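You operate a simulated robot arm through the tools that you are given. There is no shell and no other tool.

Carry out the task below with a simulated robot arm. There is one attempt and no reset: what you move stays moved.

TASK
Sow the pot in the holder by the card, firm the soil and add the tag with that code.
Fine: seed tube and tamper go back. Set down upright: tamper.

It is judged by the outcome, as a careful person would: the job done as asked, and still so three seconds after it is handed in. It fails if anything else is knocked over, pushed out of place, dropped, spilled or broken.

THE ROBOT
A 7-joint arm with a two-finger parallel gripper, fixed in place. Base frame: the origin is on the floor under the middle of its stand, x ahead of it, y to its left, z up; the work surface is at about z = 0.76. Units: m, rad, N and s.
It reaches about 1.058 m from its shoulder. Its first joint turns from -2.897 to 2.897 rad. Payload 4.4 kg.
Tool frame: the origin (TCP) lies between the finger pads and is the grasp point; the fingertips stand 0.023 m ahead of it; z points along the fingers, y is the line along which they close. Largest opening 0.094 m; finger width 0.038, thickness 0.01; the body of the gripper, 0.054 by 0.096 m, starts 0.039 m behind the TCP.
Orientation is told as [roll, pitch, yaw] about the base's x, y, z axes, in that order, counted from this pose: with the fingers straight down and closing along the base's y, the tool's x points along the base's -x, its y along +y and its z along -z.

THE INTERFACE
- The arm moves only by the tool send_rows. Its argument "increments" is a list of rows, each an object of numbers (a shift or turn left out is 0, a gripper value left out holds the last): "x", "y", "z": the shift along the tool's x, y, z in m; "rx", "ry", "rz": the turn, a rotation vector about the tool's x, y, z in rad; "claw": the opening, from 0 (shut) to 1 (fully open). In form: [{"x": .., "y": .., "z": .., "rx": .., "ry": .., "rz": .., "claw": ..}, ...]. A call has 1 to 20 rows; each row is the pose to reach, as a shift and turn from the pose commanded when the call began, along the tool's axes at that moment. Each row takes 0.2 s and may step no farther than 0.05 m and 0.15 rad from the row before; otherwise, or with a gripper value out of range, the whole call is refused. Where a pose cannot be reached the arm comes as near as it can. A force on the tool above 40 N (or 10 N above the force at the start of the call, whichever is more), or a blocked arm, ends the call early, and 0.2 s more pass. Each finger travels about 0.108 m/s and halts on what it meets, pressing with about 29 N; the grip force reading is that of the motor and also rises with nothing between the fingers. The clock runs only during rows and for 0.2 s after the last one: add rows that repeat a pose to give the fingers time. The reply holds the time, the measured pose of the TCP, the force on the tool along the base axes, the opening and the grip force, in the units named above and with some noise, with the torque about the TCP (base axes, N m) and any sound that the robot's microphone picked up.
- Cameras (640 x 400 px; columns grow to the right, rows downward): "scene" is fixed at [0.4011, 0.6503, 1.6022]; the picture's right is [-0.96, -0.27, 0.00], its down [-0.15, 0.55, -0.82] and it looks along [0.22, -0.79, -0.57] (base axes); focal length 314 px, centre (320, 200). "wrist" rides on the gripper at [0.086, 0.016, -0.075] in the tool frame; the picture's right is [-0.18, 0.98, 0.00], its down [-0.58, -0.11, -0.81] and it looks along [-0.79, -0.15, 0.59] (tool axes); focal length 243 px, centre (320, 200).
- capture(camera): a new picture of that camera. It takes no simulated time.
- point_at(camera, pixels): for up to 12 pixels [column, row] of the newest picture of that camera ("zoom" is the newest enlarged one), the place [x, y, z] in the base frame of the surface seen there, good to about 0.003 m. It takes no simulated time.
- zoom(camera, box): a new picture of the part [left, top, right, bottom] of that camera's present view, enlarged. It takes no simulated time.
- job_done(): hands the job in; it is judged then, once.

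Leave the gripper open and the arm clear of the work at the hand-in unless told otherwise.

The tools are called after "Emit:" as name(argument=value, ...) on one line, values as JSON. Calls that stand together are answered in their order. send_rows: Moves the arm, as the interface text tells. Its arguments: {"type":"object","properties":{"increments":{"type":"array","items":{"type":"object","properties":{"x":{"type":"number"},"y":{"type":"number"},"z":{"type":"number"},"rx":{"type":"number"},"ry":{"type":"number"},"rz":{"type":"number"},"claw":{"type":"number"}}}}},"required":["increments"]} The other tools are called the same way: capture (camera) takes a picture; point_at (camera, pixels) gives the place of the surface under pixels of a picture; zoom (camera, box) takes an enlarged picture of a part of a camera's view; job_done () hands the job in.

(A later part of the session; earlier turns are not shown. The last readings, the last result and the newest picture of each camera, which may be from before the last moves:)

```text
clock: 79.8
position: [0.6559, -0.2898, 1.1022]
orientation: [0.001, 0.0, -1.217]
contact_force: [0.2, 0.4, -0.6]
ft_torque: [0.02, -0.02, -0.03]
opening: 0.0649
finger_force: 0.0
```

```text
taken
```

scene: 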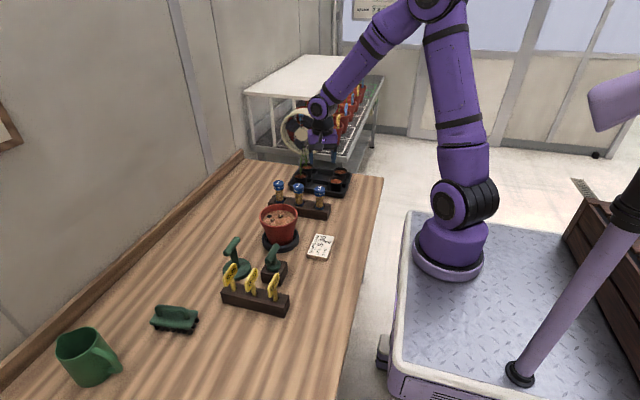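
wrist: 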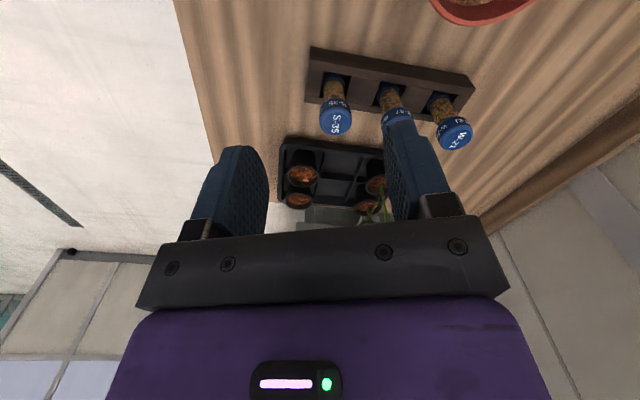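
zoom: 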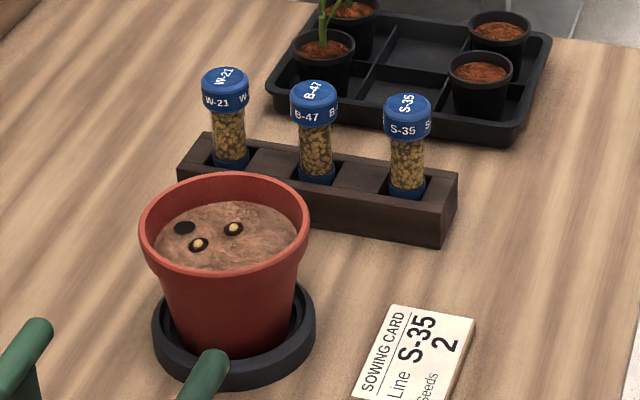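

The step was slightly over 0.05 m, so the call was refused. I'll resend the same move in 9 equal rows.

Emit:
send_rows(increments=[{"x": 0.0264, "y": 0.0369, "rz": 0.039}, {"x": 0.0529, "y": 0.0738, "rz": 0.079}, {"x": 0.0793, "y": 0.1107, "rz": 0.118}, {"x": 0.1058, "y": 0.1476, "rz": 0.157}, {"x": 0.1322, "y": 0.1846, "rz": 0.197}, {"x": 0.1587, "y": 0.2215, "rz": 0.236}, {"x": 0.1851, "y": 0.2584, "rz": 0.275}, {"x": 0.2116, "y": 0.2953, "rz": 0.315}, {"x": 0.238, "y": 0.3322, "rz": 0.354}, {"x": 0.238, "y": 0.3322, "rz": 0.354}])

Emit:
capture(camera="wrist")

Emit:
capture(camera="scene")

```text
clock: 82.0
position: [0.8849, 0.0499, 1.1026]
orientation: [0.001, 0.0, -1.571]
contact_force: [0.6, 0.4, 0.0]
ft_torque: [-0.03, 0.01, 0.02]
opening: 0.0647
finger_force: 0.1
```

```text
taken
```

wrist: 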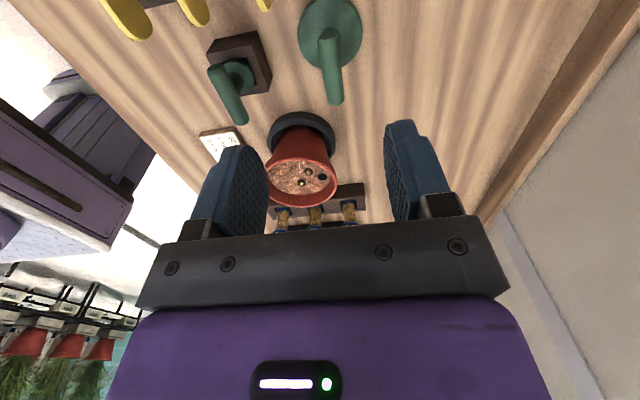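

```text
taken
```

scene: 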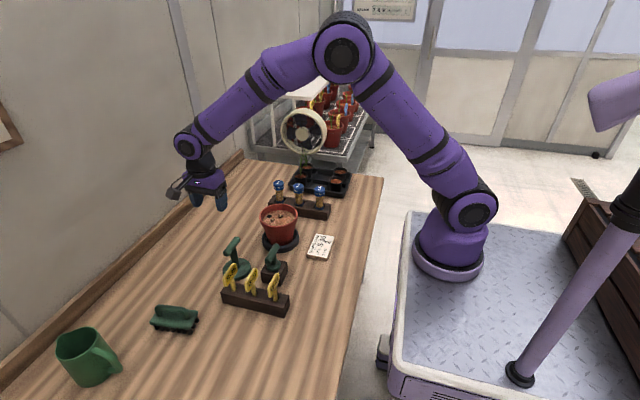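

I can see the tamper from above at about (330,50). I'll zoom in and measure its disc, bar and the tags.

Emit:
zoom(camera="wrist", box=[270, 0, 390, 110])

Emit:
point_at(camera="wrist", pixels=[[301, 30], [360, 33], [331, 70], [327, 35], [336, 97], [331, 60], [302, 45], [358, 20], [322, 67], [345, 60]])

```text
3.64 times, centred on (330, 55) of wrist
```

zoom: 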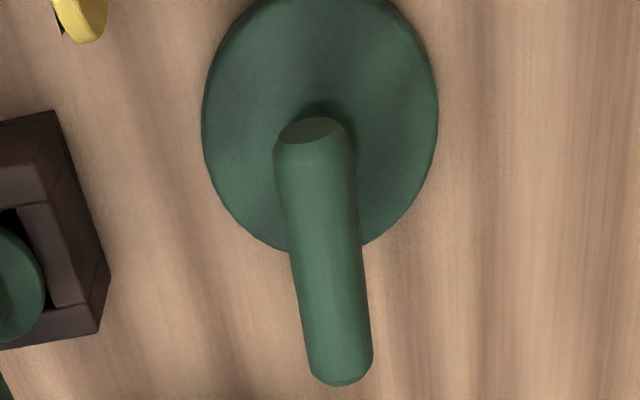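

```text
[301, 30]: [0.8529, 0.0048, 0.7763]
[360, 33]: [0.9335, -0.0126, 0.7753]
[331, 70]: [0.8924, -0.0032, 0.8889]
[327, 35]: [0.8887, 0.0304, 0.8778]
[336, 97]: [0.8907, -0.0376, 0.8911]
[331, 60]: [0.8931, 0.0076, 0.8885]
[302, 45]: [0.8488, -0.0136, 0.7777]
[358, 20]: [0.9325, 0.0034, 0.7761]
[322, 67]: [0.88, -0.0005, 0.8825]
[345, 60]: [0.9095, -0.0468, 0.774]
```

I'll use the zoomed picture to find the bar's centreline and disc edges.

Emit:
point_at(camera="zoom", pixels=[[290, 220], [323, 220], [356, 220], [310, 340], [340, 340], [368, 340], [280, 160], [314, 160], [350, 160], [205, 110], [436, 115], [320, 125]])

```text
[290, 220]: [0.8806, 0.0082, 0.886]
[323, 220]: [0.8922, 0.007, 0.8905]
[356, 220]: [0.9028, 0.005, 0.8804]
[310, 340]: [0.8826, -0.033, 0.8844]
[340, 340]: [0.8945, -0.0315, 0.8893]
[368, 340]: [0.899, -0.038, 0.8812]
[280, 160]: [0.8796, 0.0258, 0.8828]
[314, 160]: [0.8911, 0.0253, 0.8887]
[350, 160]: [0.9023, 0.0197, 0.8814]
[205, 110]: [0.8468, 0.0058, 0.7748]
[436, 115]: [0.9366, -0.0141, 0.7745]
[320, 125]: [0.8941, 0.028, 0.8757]
```

The bar's centreline is x≈0.891, y from -0.04 to 0.03, top z≈0.890. The disc has r≈0.046, centred near (0.891,-0.003). I'll move above it and lower to z≈0.96.

Emit:
send_rows(increments=[{"x": -0.0265, "y": 0.003, "z": 0.02}, {"x": -0.053, "y": 0.0061, "z": 0.04}, {"x": -0.053, "y": 0.0061, "z": 0.075}, {"x": -0.053, "y": 0.0061, "z": 0.11}, {"x": -0.053, "y": 0.0061, "z": 0.1426}, {"x": -0.053, "y": 0.0061, "z": 0.1426}])

Emit:
capture(camera="wrist")

Emit:
zoom(camera="scene", box=[180, 170, 300, 300])

```text
clock: 83.4
position: [0.8933, -0.0045, 0.9605]
orientation: [0.0, 0.0, -1.571]
contact_force: [-0.2, 0.0, -1.0]
ft_torque: [0.02, -0.03, 0.0]
opening: 0.065
finger_force: 0.1
```

```text
taken
```

wrist: 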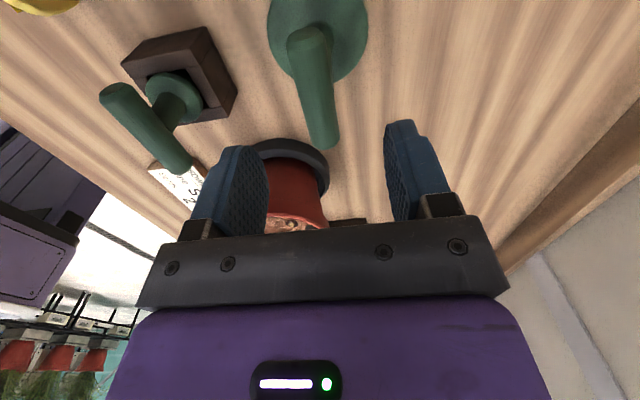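

```text
3.08 times, centred on (240, 235) of scene
```

zoom: 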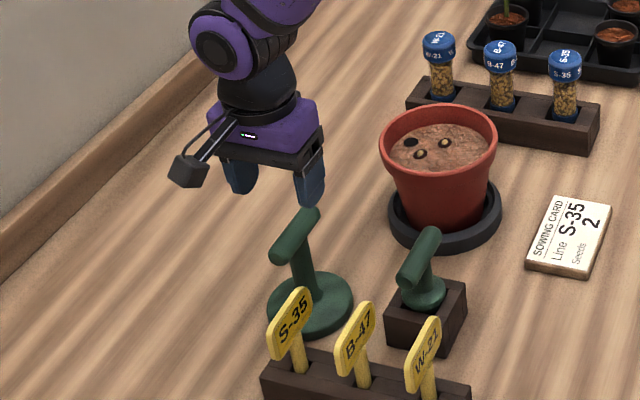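

Aligned over the bar. I'll do one more precise check of the bar centre from this closer view.

Emit:
point_at(camera="wrist", pixels=[[292, 70], [312, 70], [332, 70], [301, 110], [319, 110], [337, 110], [289, 45], [307, 40], [327, 45], [322, 145]])

```text
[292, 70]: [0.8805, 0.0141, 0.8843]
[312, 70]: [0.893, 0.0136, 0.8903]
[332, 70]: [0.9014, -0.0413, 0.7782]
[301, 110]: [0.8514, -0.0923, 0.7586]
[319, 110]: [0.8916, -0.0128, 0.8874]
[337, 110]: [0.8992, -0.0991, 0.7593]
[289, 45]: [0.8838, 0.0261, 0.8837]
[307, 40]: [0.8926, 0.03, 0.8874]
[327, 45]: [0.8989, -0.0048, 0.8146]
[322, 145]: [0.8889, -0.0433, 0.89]
```

Bar centre at x≈0.891, y≈-0.005. I'll trim 2 mm and lower to z≈0.881, around the bar.

Emit:
send_rows(increments=[{"y": -0.002, "z": 0.025}, {"y": -0.002, "z": 0.045}, {"y": -0.002, "z": 0.065}, {"y": -0.002, "z": 0.0795}, {"y": -0.002, "z": 0.0795}])

Emit:
capture(camera="wrist")

Emit:
zoom(camera="scene", box=[180, 190, 300, 310])

```text
clock: 84.6
position: [0.8897, -0.0046, 0.8808]
orientation: [0.001, 0.0, -1.57]
contact_force: [-0.9, 0.2, 0.3]
ft_torque: [0.0, 0.01, -0.02]
opening: 0.0648
finger_force: 0.1
```

```text
taken
```

wrist: 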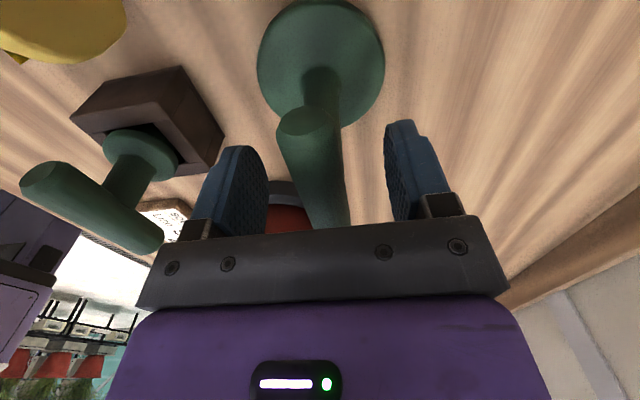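

```text
3.33 times, centred on (240, 250) of scene
```

zoom: 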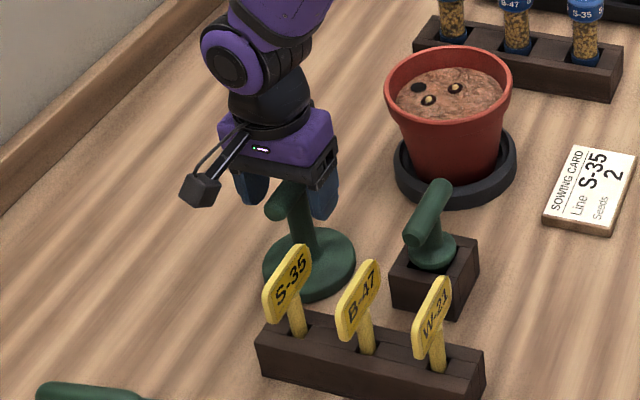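

The bar is between the fingers. I'll close on it.

Emit:
send_rows(increments=[{"claw": 0.4}, {"claw": 0.25}, {"claw": 0.12}, {"claw": 0.12}, {"claw": 0.12}])

Emit:
capture(camera="wrist")

```text
clock: 85.8
position: [0.89, -0.0045, 0.8813]
orientation: [0.002, 0.0, -1.571]
contact_force: [0.2, 0.9, -0.1]
ft_torque: [0.05, 0.01, 0.04]
opening: 0.0234
finger_force: 29.2
```

```text
taken
```

wrist: 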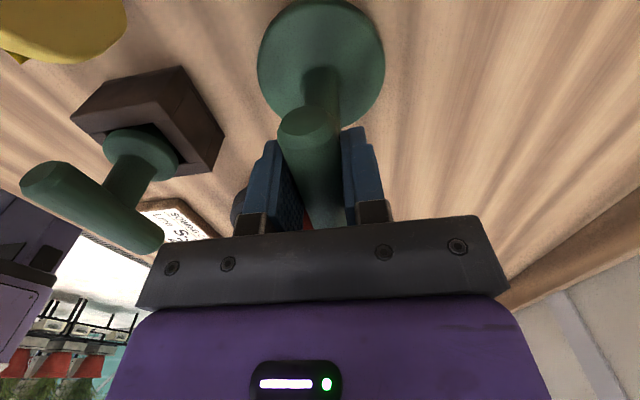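

Gripped at 0.0234 m. I'll lift straight up 0.17 m.

Emit:
send_rows(increments=[{"z": -0.015}, {"z": -0.04}, {"z": -0.075}, {"z": -0.11}, {"z": -0.145}, {"z": -0.17}, {"z": -0.17}])

Emit:
capture(camera="wrist")

Emit:
zoom(camera="scene", box=[180, 140, 320, 280])

```text
clock: 87.4
position: [0.8907, -0.004, 1.0487]
orientation: [0.001, 0.0, -1.571]
contact_force: [0.6, 1.1, -2.0]
ft_torque: [0.02, -0.01, -0.04]
opening: 0.0233
finger_force: 28.7
```

```text
taken
```

wrist: 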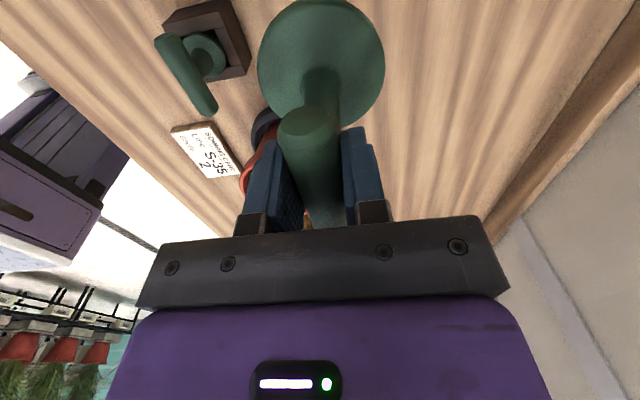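

```text
2.86 times, centred on (250, 210) of scene
```

zoom: 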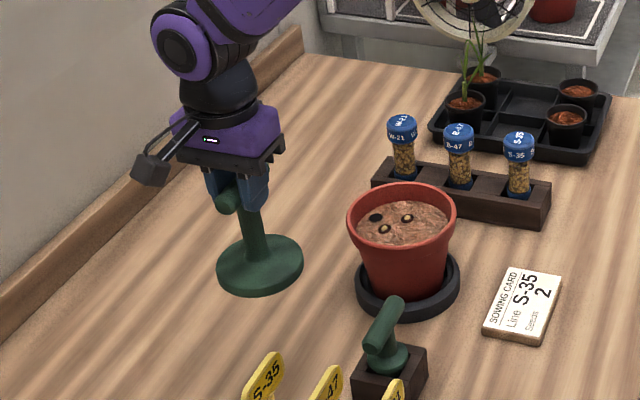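

The tamper is held upright. I'll measure the disc relative to the gripper for accurate centring.

Emit:
point_at(camera="wrist", pixels=[[260, 68], [382, 62], [318, 4], [275, 100], [365, 95], [322, 75], [300, 20], [345, 20]])

Emit:
capture(camera="scene")

Emit:
point_at(camera="scene", pixels=[[214, 233], [230, 241], [244, 230], [223, 235], [233, 200]])

```text
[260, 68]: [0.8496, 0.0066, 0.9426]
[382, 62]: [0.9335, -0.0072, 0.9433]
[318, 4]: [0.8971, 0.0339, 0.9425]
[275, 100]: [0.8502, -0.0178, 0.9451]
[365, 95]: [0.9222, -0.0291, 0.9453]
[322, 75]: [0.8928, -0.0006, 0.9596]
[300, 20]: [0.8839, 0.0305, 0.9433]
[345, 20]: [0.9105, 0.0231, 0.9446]
```

```text
taken
```

scene: 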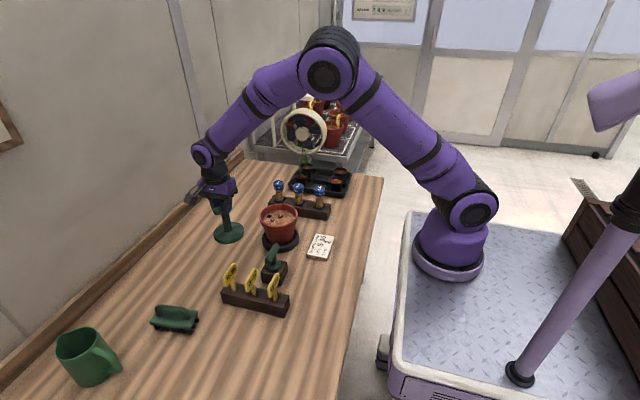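

```text
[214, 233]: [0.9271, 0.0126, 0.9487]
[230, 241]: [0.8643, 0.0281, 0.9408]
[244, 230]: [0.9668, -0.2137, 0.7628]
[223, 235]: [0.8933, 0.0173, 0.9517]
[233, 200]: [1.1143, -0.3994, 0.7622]
```

The disc centre coincides with the TCP to within 1 mm, and its underside is about 0.12 m below. I'll carry it over the pot centre at (0.801,-0.201), staying at this height.

Emit:
send_rows(increments=[{"x": -0.0394, "y": -0.0179}, {"x": -0.0788, "y": -0.0359}, {"x": -0.1182, "y": -0.0538}, {"x": -0.1576, "y": -0.0718}, {"x": -0.197, "y": -0.0897}, {"x": -0.197, "y": -0.0897}])

Emit:
capture(camera="scene")

Emit:
zoom(camera="scene", box=[230, 150, 330, 260])

Emit:
capture(camera="wrist")

```text
clock: 88.8
position: [0.7992, -0.2033, 1.0471]
orientation: [0.002, -0.001, -1.57]
contact_force: [1.0, 0.6, -1.4]
ft_torque: [-0.02, 0.01, 0.0]
opening: 0.0233
finger_force: 28.5
```

```text
taken
```

scene: 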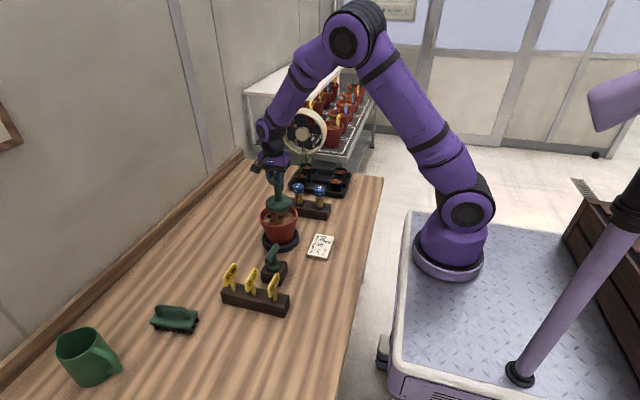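

```text
3.64 times, centred on (280, 205) of scene
```

zoom: 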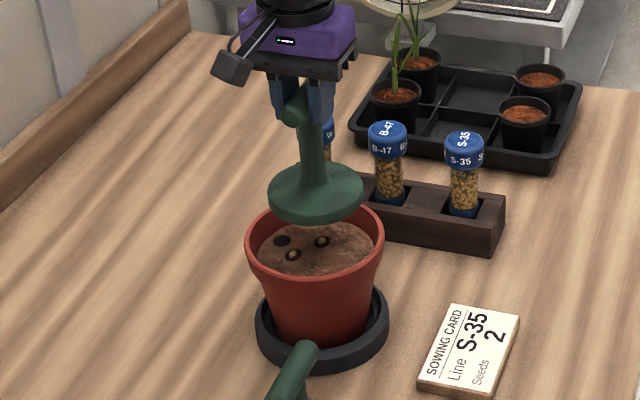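

```text
taken
```

wrist: 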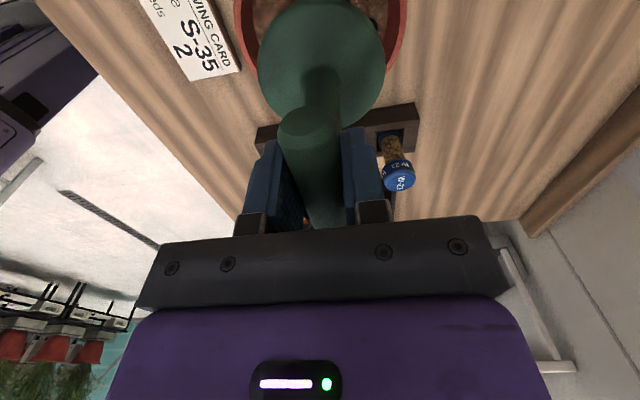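

The disc looks centred over the pot with equal margins left and right. I'll lower until the disc's underside is at about rim height, TCP z≈1.012.

Emit:
send_rows(increments=[{"x": 0.002, "y": 0.0015, "z": 0.012}, {"x": 0.002, "y": 0.0015, "z": 0.024}, {"x": 0.002, "y": 0.0015, "z": 0.035}, {"x": 0.002, "y": 0.0015, "z": 0.035}])

Emit:
zoom(camera="scene", box=[240, 170, 320, 250])

Emit:
zoom(camera="wrist", box=[220, 0, 420, 140])

```text
clock: 89.8
position: [0.8016, -0.1994, 1.0145]
orientation: [0.003, -0.001, -1.571]
contact_force: [-1.0, 1.5, -1.3]
ft_torque: [0.01, 0.02, 0.03]
opening: 0.0232
finger_force: 28.9
```

```text
5.00 times, centred on (280, 210) of scene
```

zoom: 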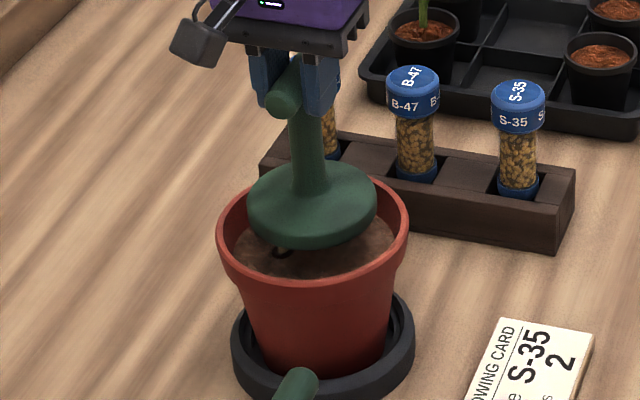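

```text
2.86 times, centred on (320, 70) of wrist
```

zoom: 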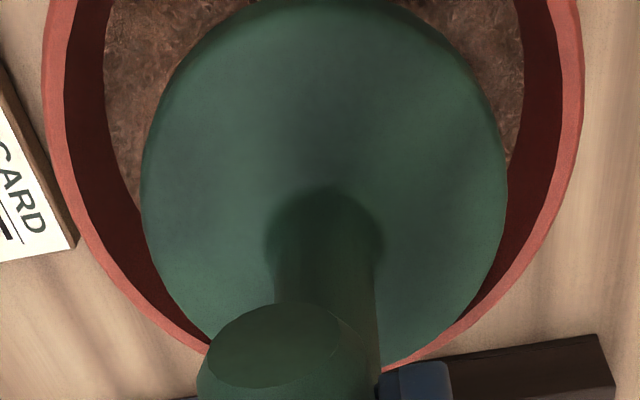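

I'll verify the centring numerically from this zoomed view.

Emit:
point_at(camera="zoom", pixels=[[145, 160], [503, 160], [165, 90], [485, 90], [160, 250], [50, 60], [575, 60], [62, 180], [563, 180], [110, 275], [515, 275], [325, 190]])

```text
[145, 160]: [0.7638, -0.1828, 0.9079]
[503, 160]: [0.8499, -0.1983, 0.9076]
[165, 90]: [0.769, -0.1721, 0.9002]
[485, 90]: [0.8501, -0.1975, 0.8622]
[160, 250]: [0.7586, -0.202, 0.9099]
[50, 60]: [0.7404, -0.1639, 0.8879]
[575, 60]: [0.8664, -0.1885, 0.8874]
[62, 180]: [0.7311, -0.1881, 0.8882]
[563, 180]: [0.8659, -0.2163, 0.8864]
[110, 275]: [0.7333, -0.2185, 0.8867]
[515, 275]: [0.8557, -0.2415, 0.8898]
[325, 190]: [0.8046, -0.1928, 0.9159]
```

The disc is about 4 mm toward +x of the pot centre. I'll trim that and lower to TCP z≈0.990, about 8 mm above the soil.

Emit:
send_rows(increments=[{"x": 0.001, "y": -0.0035, "z": 0.004}, {"x": 0.001, "y": -0.0035, "z": 0.01}, {"x": 0.001, "y": -0.0035, "z": 0.017}, {"x": 0.001, "y": -0.0035, "z": 0.0245}, {"x": 0.001, "y": -0.0035, "z": 0.0245}])

Emit:
zoom(camera="scene", box=[240, 170, 320, 250])

```text
clock: 91.0
position: [0.7968, -0.1981, 0.9904]
orientation: [0.002, 0.0, -1.571]
contact_force: [0.1, -0.4, -1.6]
ft_torque: [0.0, 0.0, 0.01]
opening: 0.0232
finger_force: 29.1
```

```text
5.00 times, centred on (280, 210) of scene
```

zoom: 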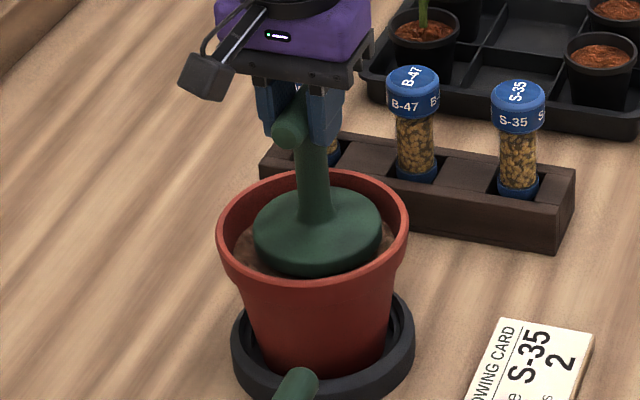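

The disc is inside the pot and well clear of the walls. I'll lower 6 mm in small steps, watching force.

Emit:
send_rows(increments=[{"z": 0.002}, {"z": 0.004}, {"z": 0.005}, {"z": 0.006}])

```text
clock: 92.0
position: [0.797, -0.1976, 0.985]
orientation: [0.001, 0.002, -1.572]
contact_force: [-0.7, 0.0, -2.2]
ft_torque: [0.02, 0.01, 0.01]
opening: 0.0235
finger_force: 29.2
```

Still free. I'll step down 3 mm more, 1 mm at a time.

Emit:
send_rows(increments=[{"z": 0.001}, {"z": 0.002}, {"z": 0.003}])

```text
clock: 92.8
position: [0.7979, -0.1979, 0.9849]
orientation: [0.004, -0.002, -1.571]
contact_force: [-3.8, 1.2, 31.6]
ft_torque: [-0.04, 0.05, 0.0]
opening: 0.0232
finger_force: 29.0
```

31.6 N on the soil, a firm press. I'll hold for a moment and then lift off.

Emit:
send_rows(increments=[{"z": 0.0}, {"z": 0.0}, {"z": 0.0}, {"z": 0.0}])

Emit:
zoom(camera="scene", box=[240, 170, 320, 250])

```text
clock: 93.8
position: [0.7969, -0.1968, 0.9828]
orientation: [0.003, 0.001, -1.572]
contact_force: [1.4, -0.8, 31.9]
ft_torque: [0.0, -0.03, -0.02]
opening: 0.0232
finger_force: 28.4
```

```text
5.00 times, centred on (280, 210) of scene
```

zoom: 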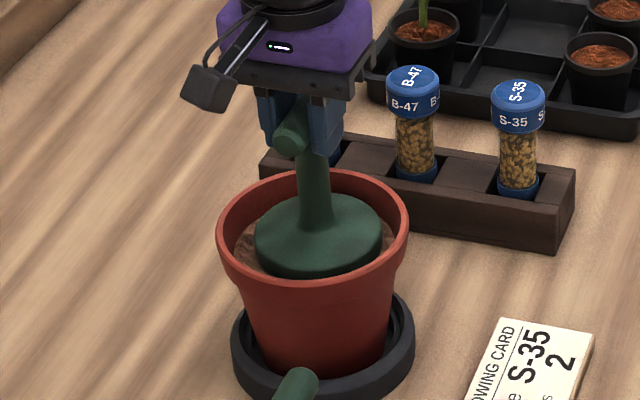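

I held about 32 N for one second. I'll lift straight up 65 mm and look at the soil.

Emit:
send_rows(increments=[{"z": -0.006}, {"z": -0.016}, {"z": -0.03}, {"z": -0.05}, {"z": -0.067}, {"z": -0.067}])

Emit:
zoom(camera="scene", box=[240, 170, 320, 250])

Emit:
capture(camera="wrist")

```text
clock: 95.2
position: [0.7988, -0.1967, 1.0486]
orientation: [0.002, -0.001, -1.57]
contact_force: [0.1, 0.5, -1.7]
ft_torque: [0.04, -0.02, 0.03]
opening: 0.023
finger_force: 29.0
```

```text
5.00 times, centred on (280, 210) of scene
```

zoom: 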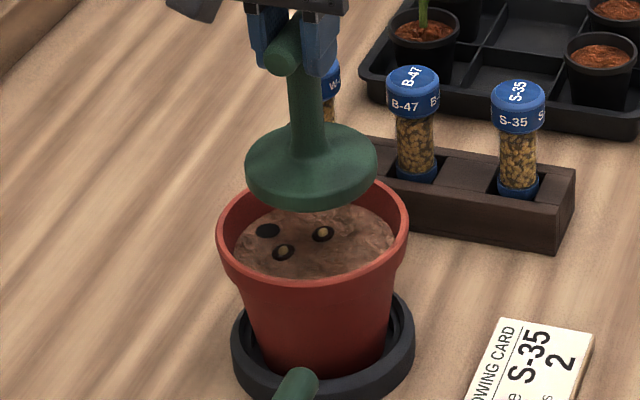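

```text
taken
```

wrist: 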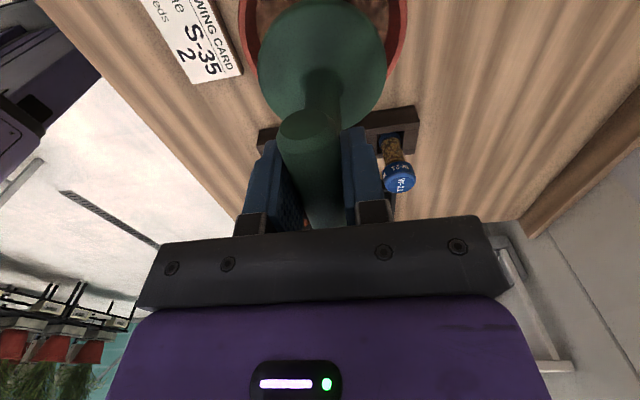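

The seed holes still show. I'll zoom closely to see whether the soil changed at all.

Emit:
zoom(camera="scene", box=[258, 202, 302, 232])

Emit:
capture(camera="scene")

Emit:
point_at(camera="scene", pixels=[[280, 222], [285, 225], [273, 223], [290, 215], [295, 220], [265, 222]])

```text
13.33 times, centred on (280, 217) of scene
```

zoom: 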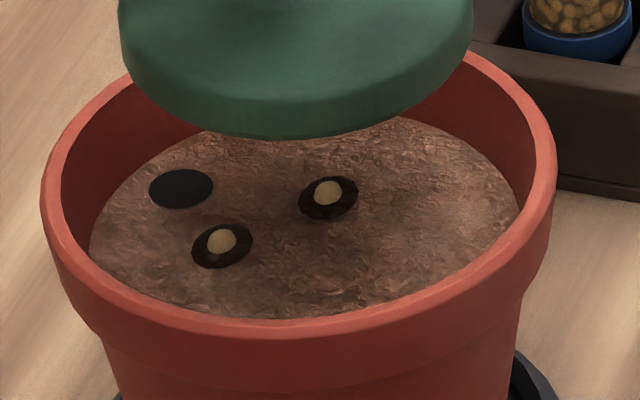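

```text
taken
```

scene: 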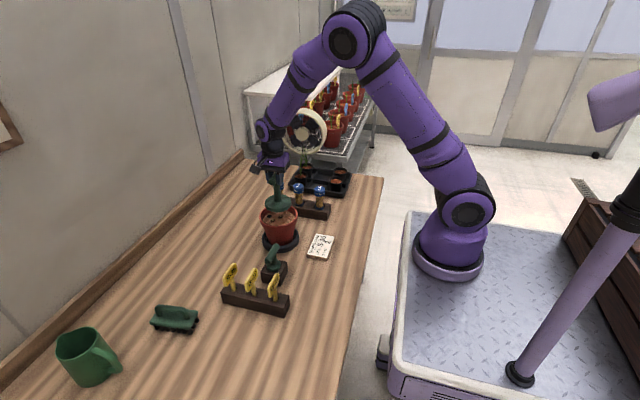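

```text
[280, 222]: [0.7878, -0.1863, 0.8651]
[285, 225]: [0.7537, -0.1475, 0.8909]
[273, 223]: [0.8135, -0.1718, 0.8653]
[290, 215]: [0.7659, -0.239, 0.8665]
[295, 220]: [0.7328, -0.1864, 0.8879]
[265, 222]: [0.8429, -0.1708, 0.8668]
```

The soil looks similar so far, but it's shaded by the tamper. I'll move the tamper aside, toward its home position at the same height, and compare the soil with earlier pictures.

Emit:
send_rows(increments=[{"x": 0.0384, "y": 0.0183}, {"x": 0.0769, "y": 0.0367}, {"x": 0.1153, "y": 0.055}, {"x": 0.1538, "y": 0.0734}, {"x": 0.1922, "y": 0.0917}, {"x": 0.1922, "y": 0.0917}])

Emit:
zoom(camera="scene", box=[256, 195, 304, 255])

Emit:
zoom(camera="scene", box=[258, 202, 302, 232])

Emit:
zoom(camera="wrist", box=[230, 100, 350, 240])

```text
clock: 96.6
position: [0.8891, -0.0042, 1.0497]
orientation: [0.001, 0.001, -1.571]
contact_force: [-0.1, -0.8, -1.5]
ft_torque: [0.0, 0.01, 0.0]
opening: 0.0232
finger_force: 29.5
```

```text
6.67 times, centred on (280, 225) of scene
```

zoom: 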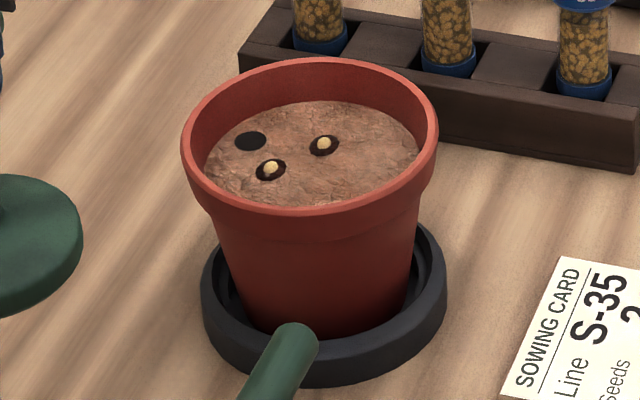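

```text
13.33 times, centred on (280, 217) of scene
```

zoom: 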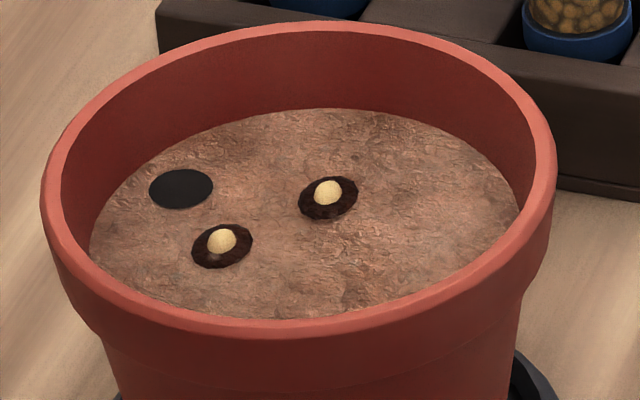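

```text
2.86 times, centred on (290, 170) of wrist
```

zoom: 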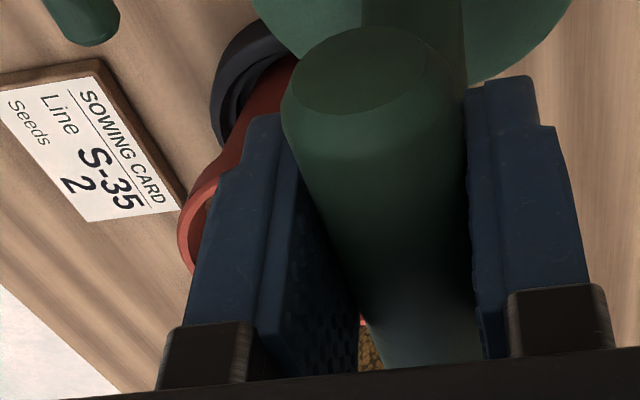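

The seeds and holes look unchanged, and there is no clear visible sign of firming. As insurance I'll give the soil a second, slightly firmer and longer press, still below 40 N. First I'll move back over the pot centre.

Emit:
send_rows(increments=[{"x": -0.0393, "y": -0.0179}, {"x": -0.0785, "y": -0.0358}, {"x": -0.1178, "y": -0.0538}, {"x": -0.157, "y": -0.0717}, {"x": -0.1963, "y": -0.0896}, {"x": -0.1963, "y": -0.0896}])

Emit:
send_rows(increments=[{"z": 0.012}, {"z": 0.024}, {"z": 0.036}, {"z": 0.048}, {"z": 0.059}, {"z": 0.059}])

Emit:
zoom(camera="scene", box=[240, 170, 320, 250])

```text
clock: 98.0
position: [0.8004, -0.1985, 1.0485]
orientation: [0.003, -0.003, -1.572]
contact_force: [0.8, -0.7, -2.2]
ft_torque: [0.02, 0.03, 0.0]
opening: 0.0228
finger_force: 29.1
```

```text
clock: 99.4
position: [0.7987, -0.201, 0.9906]
orientation: [0.001, 0.001, -1.572]
contact_force: [0.3, -0.6, -1.0]
ft_torque: [0.01, -0.04, 0.01]
opening: 0.0234
finger_force: 28.6
```

```text
5.00 times, centred on (280, 210) of scene
```

zoom: 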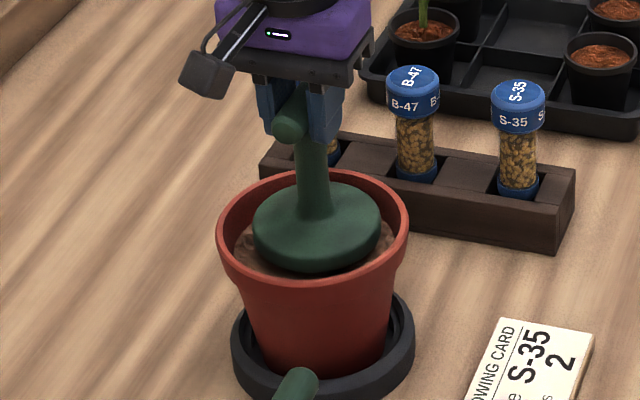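

The disc is centred above the soil. I'll press down in small steps.

Emit:
send_rows(increments=[{"z": 0.002}, {"z": 0.004}, {"z": 0.0055}, {"z": 0.0065}, {"z": 0.0075}, {"z": 0.0075}])

```text
clock: 100.8
position: [0.8002, -0.2026, 0.9822]
orientation: [0.002, 0.0, -1.57]
contact_force: [0.5, 0.9, -0.9]
ft_torque: [0.01, -0.02, 0.01]
opening: 0.0228
finger_force: 28.9
```

Interesting: at z=0.982 there is no contact now, while the first press met the soil at about 0.985. So the soil did compact by a few millimetres. I'll continue gently to touch it again.

Emit:
send_rows(increments=[{"z": 0.001}, {"z": 0.002}])

```text
clock: 101.4
position: [0.8018, -0.2018, 0.982]
orientation: [0.007, -0.003, -1.571]
contact_force: [4.6, 0.7, 27.1]
ft_torque: [0.28, -0.04, 0.01]
opening: 0.0232
finger_force: 29.3
```

27 N now. I'll add about 0.6 mm for a slightly firmer press and hold about 1.6 s.

Emit:
send_rows(increments=[{"z": 0.0003}, {"z": 0.0006}, {"z": 0.0006}, {"z": 0.0006}, {"z": 0.0006}, {"z": 0.0006}, {"z": 0.0006}, {"z": 0.0006}])

```text
clock: 103.2
position: [0.8003, -0.2004, 0.98]
orientation: [0.003, 0.001, -1.572]
contact_force: [7.7, -3.2, 29.7]
ft_torque: [-0.1, -0.02, -0.03]
opening: 0.023
finger_force: 28.9
```

The TCP sank to 0.980 at about 30 N. That's a firm press. I'll lift off and check the pot.

Emit:
send_rows(increments=[{"z": -0.006}, {"z": -0.016}, {"z": -0.03}, {"z": -0.05}, {"z": -0.07}, {"z": -0.07}])

Emit:
send_rows(increments=[{"x": 0.0393, "y": 0.0181}, {"x": 0.0785, "y": 0.0361}, {"x": 0.1178, "y": 0.0542}, {"x": 0.157, "y": 0.0722}, {"x": 0.1963, "y": 0.0903}, {"x": 0.1963, "y": 0.0903}])

Emit:
zoom(camera="scene", box=[258, 202, 302, 232])

Emit:
zoom(camera="scene", box=[190, 150, 330, 290])

Emit:
capture(camera="wrist")

```text
clock: 104.6
position: [0.8001, -0.2, 1.0503]
orientation: [0.001, 0.001, -1.572]
contact_force: [0.4, 0.3, -2.0]
ft_torque: [0.01, 0.0, 0.0]
opening: 0.0231
finger_force: 29.1
```

```text
clock: 106.0
position: [0.8917, -0.0027, 1.051]
orientation: [0.002, -0.001, -1.568]
contact_force: [0.8, 0.1, -1.6]
ft_torque: [-0.01, -0.01, 0.0]
opening: 0.023
finger_force: 28.9
```

```text
13.33 times, centred on (280, 217) of scene
```

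zoom: 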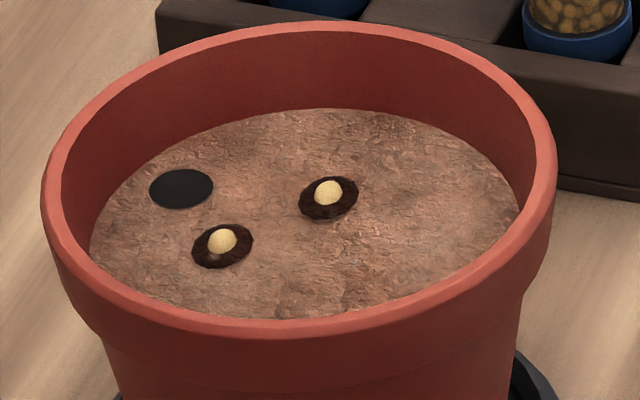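

```text
2.86 times, centred on (260, 220) of scene
```

zoom: 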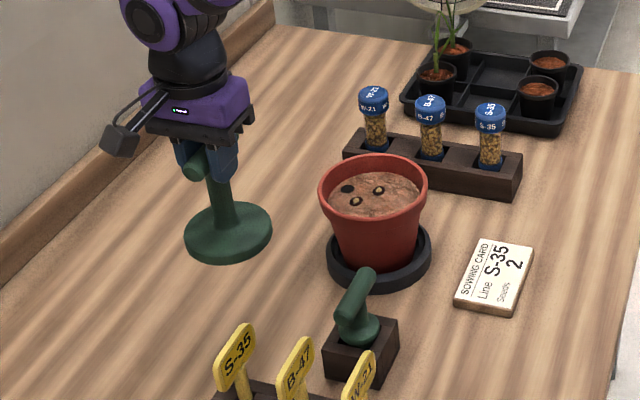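

```text
taken
```

wrist: 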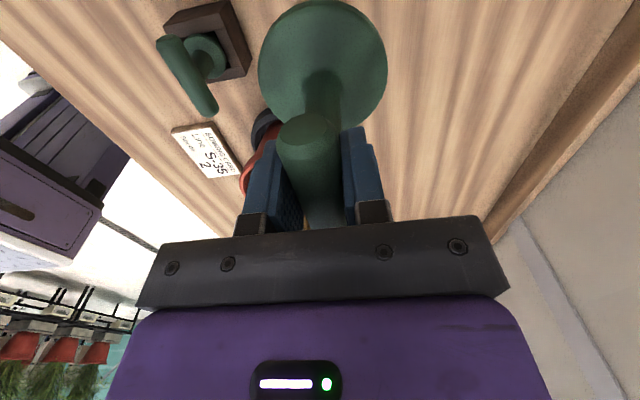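

The pot is intact and the two seeds are in place. The soil has been pressed twice with about 30 N. Now the tamper goes back to its original spot, so I'll lower it to about 1 cm above the table.

Emit:
send_rows(increments=[{"x": -0.0018, "y": -0.0017, "z": 0.035}, {"x": -0.0018, "y": -0.0017, "z": 0.07}, {"x": -0.0018, "y": -0.0017, "z": 0.105}, {"x": -0.0018, "y": -0.0017, "z": 0.135}, {"x": -0.0018, "y": -0.0017, "z": 0.159}, {"x": -0.0018, "y": -0.0017, "z": 0.159}])

Emit:
zoom(camera="scene", box=[180, 190, 300, 310])

```text
clock: 107.4
position: [0.8889, -0.0059, 0.8935]
orientation: [0.003, -0.001, -1.571]
contact_force: [0.2, -0.2, -2.1]
ft_torque: [0.03, 0.0, 0.04]
opening: 0.0231
finger_force: 29.4
```

```text
3.33 times, centred on (240, 250) of scene
```

zoom: 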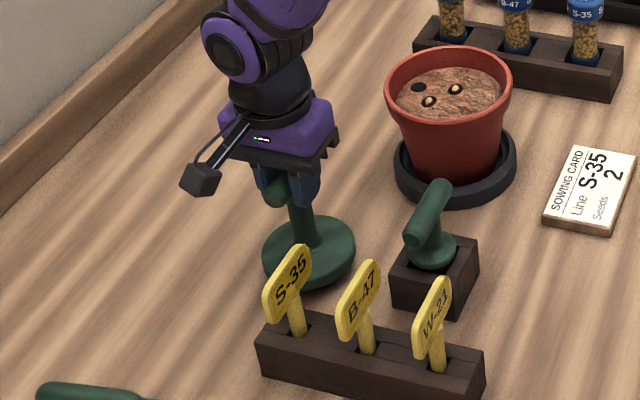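

The tamper is just above its spot. I'll lower it the rest of the way in small steps.

Emit:
send_rows(increments=[{"x": 0.001, "z": 0.003}, {"x": 0.001, "y": 0.001, "z": 0.006}, {"x": 0.001, "y": 0.001, "z": 0.009}, {"x": 0.001, "y": 0.001, "z": 0.0105}])

```text
clock: 108.4
position: [0.8896, -0.0061, 0.8807]
orientation: [0.002, -0.001, -1.572]
contact_force: [0.2, -0.8, -1.5]
ft_torque: [-0.01, 0.0, -0.03]
opening: 0.0231
finger_force: 29.6
```

Emit:
send_rows(increments=[{"z": 0.0006}, {"z": 0.0012}])

```text
clock: 109.0
position: [0.8902, -0.0058, 0.8781]
orientation: [0.002, -0.001, -1.57]
contact_force: [0.3, 0.5, -2.1]
ft_torque: [0.0, 0.0, 0.01]
opening: 0.0233
finger_force: 28.9
```

No contact yet; the tamper slid up slightly in the grip during pressing. I'll continue at 1 mm steps.

Emit:
send_rows(increments=[{"z": 0.0007}, {"z": 0.0014}])

```text
clock: 109.6
position: [0.8902, -0.0064, 0.8778]
orientation: [0.003, 0.001, -1.569]
contact_force: [-1.4, 0.3, -1.8]
ft_torque: [0.0, -0.01, -0.01]
opening: 0.0232
finger_force: 29.0
```

Emit:
send_rows(increments=[{"z": 0.0007}, {"z": 0.0014}])

Emit:
zoom(camera="scene", box=[210, 230, 270, 285])

```text
clock: 110.2
position: [0.8914, -0.0069, 0.8761]
orientation: [0.001, 0.0, -1.572]
contact_force: [0.3, 0.4, -1.5]
ft_torque: [-0.01, 0.02, 0.02]
opening: 0.023
finger_force: 28.8
```

```text
7.27 times, centred on (240, 258) of scene
```

zoom: 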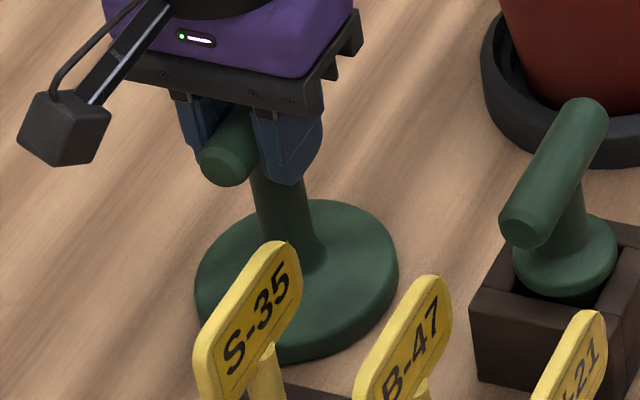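

Emit:
send_rows(increments=[{"z": 0.0007}, {"z": 0.0014}])

```text
clock: 110.8
position: [0.891, -0.0065, 0.8761]
orientation: [0.005, 0.001, -1.57]
contact_force: [4.2, 0.9, 11.3]
ft_torque: [0.13, 0.13, -0.06]
opening: 0.023
finger_force: 29.3
```

Contact with the table at 11 N. I'll relieve that by 0.7 mm, then open the fingers gently.

Emit:
send_rows(increments=[{"z": -0.0007}, {"z": -0.0007, "claw": 0.28}, {"z": -0.0007, "claw": 0.35}, {"z": -0.0007, "claw": 0.5}, {"z": -0.0007, "claw": 0.69}, {"z": -0.0007, "claw": 0.69}])

Emit:
capture(camera="wrist")

Emit:
zoom(camera="scene", box=[210, 230, 270, 285])

```text
clock: 112.2
position: [0.8902, -0.0067, 0.8758]
orientation: [0.002, -0.001, -1.573]
contact_force: [-0.2, 0.0, -0.4]
ft_torque: [0.01, -0.01, 0.01]
opening: 0.065
finger_force: 0.1
```

```text
taken
```

wrist: 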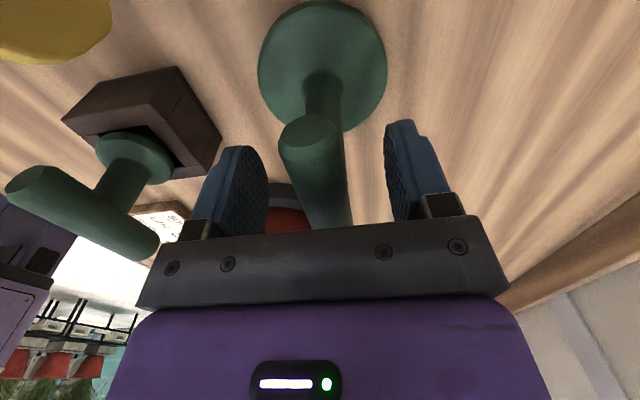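

```text
7.27 times, centred on (240, 258) of scene
```

zoom: 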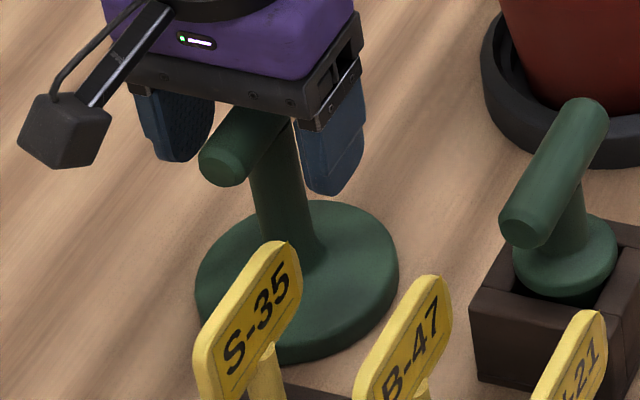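

The tamper stands upright on its spot. I'll rise straight up 0.2 m, then look at the tag rack.

Emit:
send_rows(increments=[{"z": -0.015}, {"z": -0.04}, {"z": -0.08}, {"z": -0.12}, {"z": -0.16}, {"z": -0.2}, {"z": -0.2}])

Emit:
capture(camera="scene")

Emit:
zoom(camera="scene", box=[210, 225, 300, 315])

Emit:
capture(camera="wrist")

```text
clock: 113.8
position: [0.891, -0.0079, 1.0753]
orientation: [0.003, -0.001, -1.569]
contact_force: [0.5, 0.2, -0.3]
ft_torque: [-0.04, 0.0, -0.01]
opening: 0.0647
finger_force: 0.0
```

```text
taken
```

scene: 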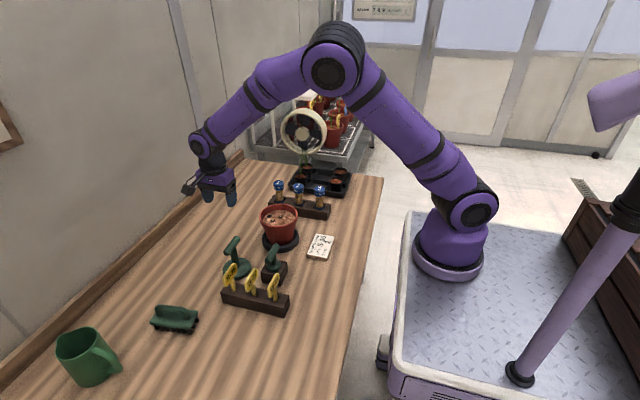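

```text
4.44 times, centred on (255, 270) of scene
```

zoom: 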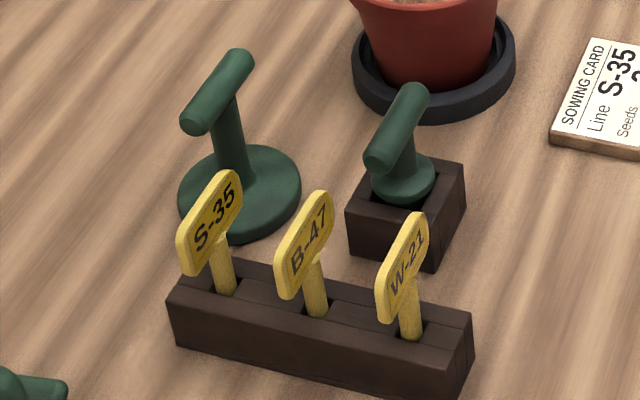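

```text
taken
```

wrist: 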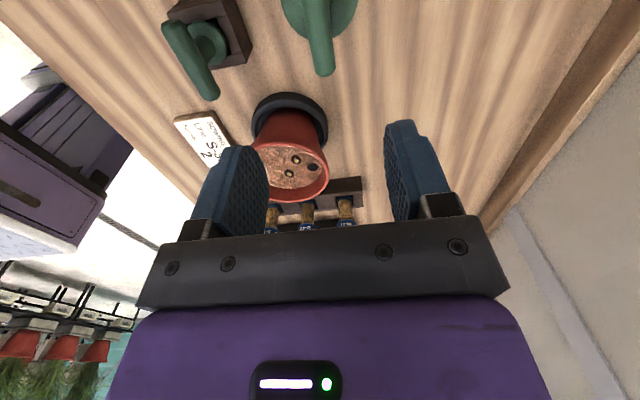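

All standing well. Now the S-35 tag: I'll measure its plate corners and stem.

Emit:
zoom(camera="scene", box=[215, 255, 247, 300])

Emit:
point_at(camera="zoom", pixels=[[320, 200], [300, 100], [270, 200]])

```text
8.89 times, centred on (231, 278) of scene
```

zoom: 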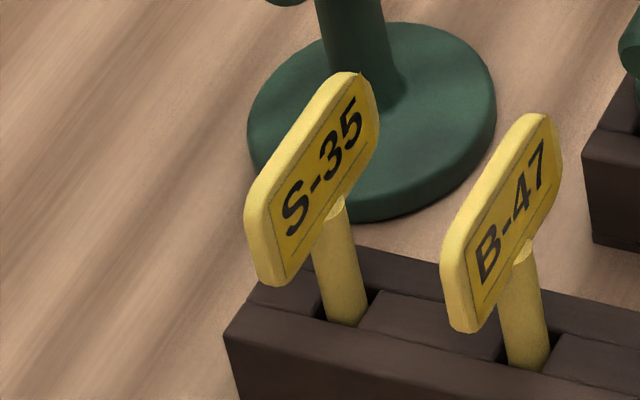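

```text
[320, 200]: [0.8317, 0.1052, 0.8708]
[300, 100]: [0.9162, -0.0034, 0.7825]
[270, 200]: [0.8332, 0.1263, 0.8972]
```

Emit:
point_at(camera="zoom", pixels=[[350, 78], [372, 95], [374, 150], [262, 205], [268, 275], [290, 280], [330, 215], [335, 240], [345, 310], [325, 160], [305, 140], [285, 170]])

```text
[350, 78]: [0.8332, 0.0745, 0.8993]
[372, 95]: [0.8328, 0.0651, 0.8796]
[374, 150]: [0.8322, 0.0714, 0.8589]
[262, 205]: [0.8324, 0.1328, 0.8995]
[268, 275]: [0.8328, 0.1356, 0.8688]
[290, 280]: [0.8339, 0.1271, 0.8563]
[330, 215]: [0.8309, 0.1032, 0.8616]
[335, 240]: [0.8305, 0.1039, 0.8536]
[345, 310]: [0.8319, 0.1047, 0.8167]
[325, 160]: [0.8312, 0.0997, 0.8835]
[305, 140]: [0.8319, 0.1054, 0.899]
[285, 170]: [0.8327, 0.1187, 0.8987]
```

The S-35 tag's plate stands in the y–z plane at x≈0.834, with y from 0.065 to 0.137 and z from 0.856 to 0.90. Its stem is at y≈0.104. I'll move to (0.835,0.17,1.055) so the wrist camera can see it for a precise measurement.

Emit:
send_rows(increments=[{"x": 0.0445, "y": -0.014, "z": 0.005}, {"x": 0.089, "y": -0.028, "z": 0.01}, {"x": 0.1335, "y": -0.042, "z": 0.015}, {"x": 0.178, "y": -0.056, "z": 0.02}, {"x": 0.178, "y": -0.056, "z": 0.02}])

Emit:
capture(camera="wrist")

Emit:
capture(camera="scene")

```text
clock: 115.0
position: [0.8338, 0.1707, 1.0534]
orientation: [0.002, 0.0, -1.571]
contact_force: [0.4, -0.6, -0.1]
ft_torque: [0.03, 0.02, 0.01]
opening: 0.0651
finger_force: 0.0
```

```text
taken
```

wrist: 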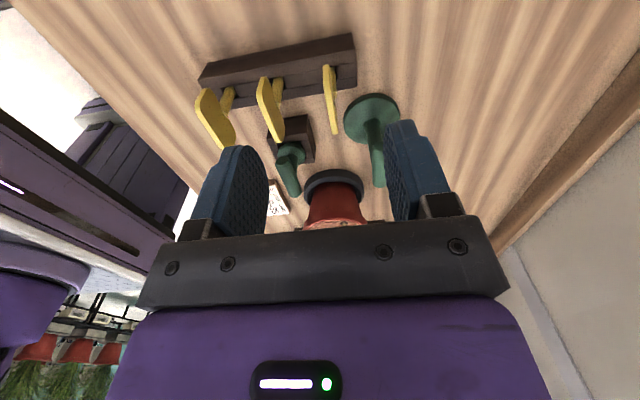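

```text
taken
```

scene: 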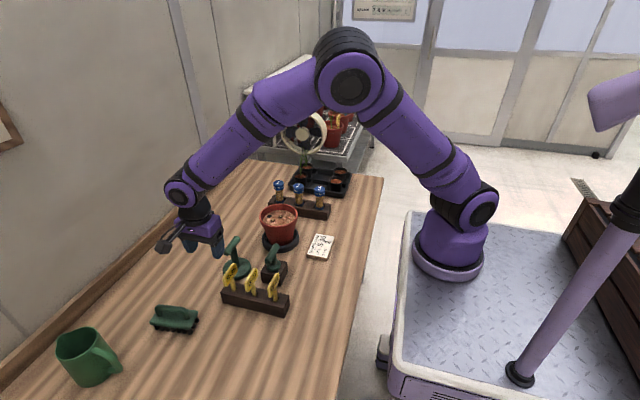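

The S-35 tag appears edge-on at about (330,100) in the wrist view. I'll zoom and measure.

Emit:
zoom(camera="wrist", box=[295, 50, 365, 145])

Emit:
point_at(camera="zoom", pixels=[[290, 100], [320, 100], [330, 150], [345, 200], [315, 150], [340, 260], [325, 260], [355, 300], [310, 70], [322, 200]])

```text
4.21 times, centred on (330, 98) of wrist
```

zoom: 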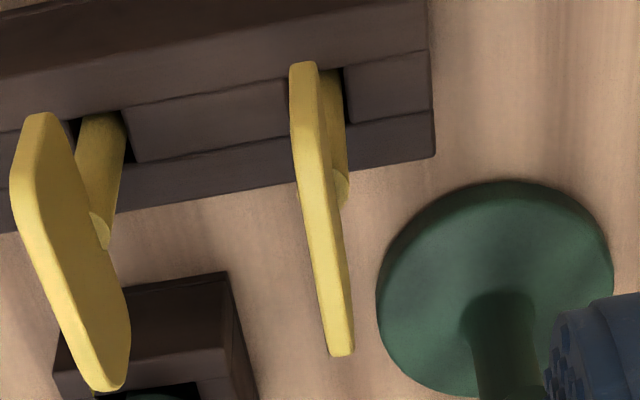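

```text
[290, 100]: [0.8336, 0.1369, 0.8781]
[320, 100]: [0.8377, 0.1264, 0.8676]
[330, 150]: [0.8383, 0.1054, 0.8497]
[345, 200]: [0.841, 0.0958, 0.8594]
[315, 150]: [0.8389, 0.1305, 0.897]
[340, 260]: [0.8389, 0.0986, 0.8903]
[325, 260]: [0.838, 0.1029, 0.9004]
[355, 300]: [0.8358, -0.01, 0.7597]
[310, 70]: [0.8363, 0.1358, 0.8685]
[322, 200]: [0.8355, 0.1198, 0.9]
```

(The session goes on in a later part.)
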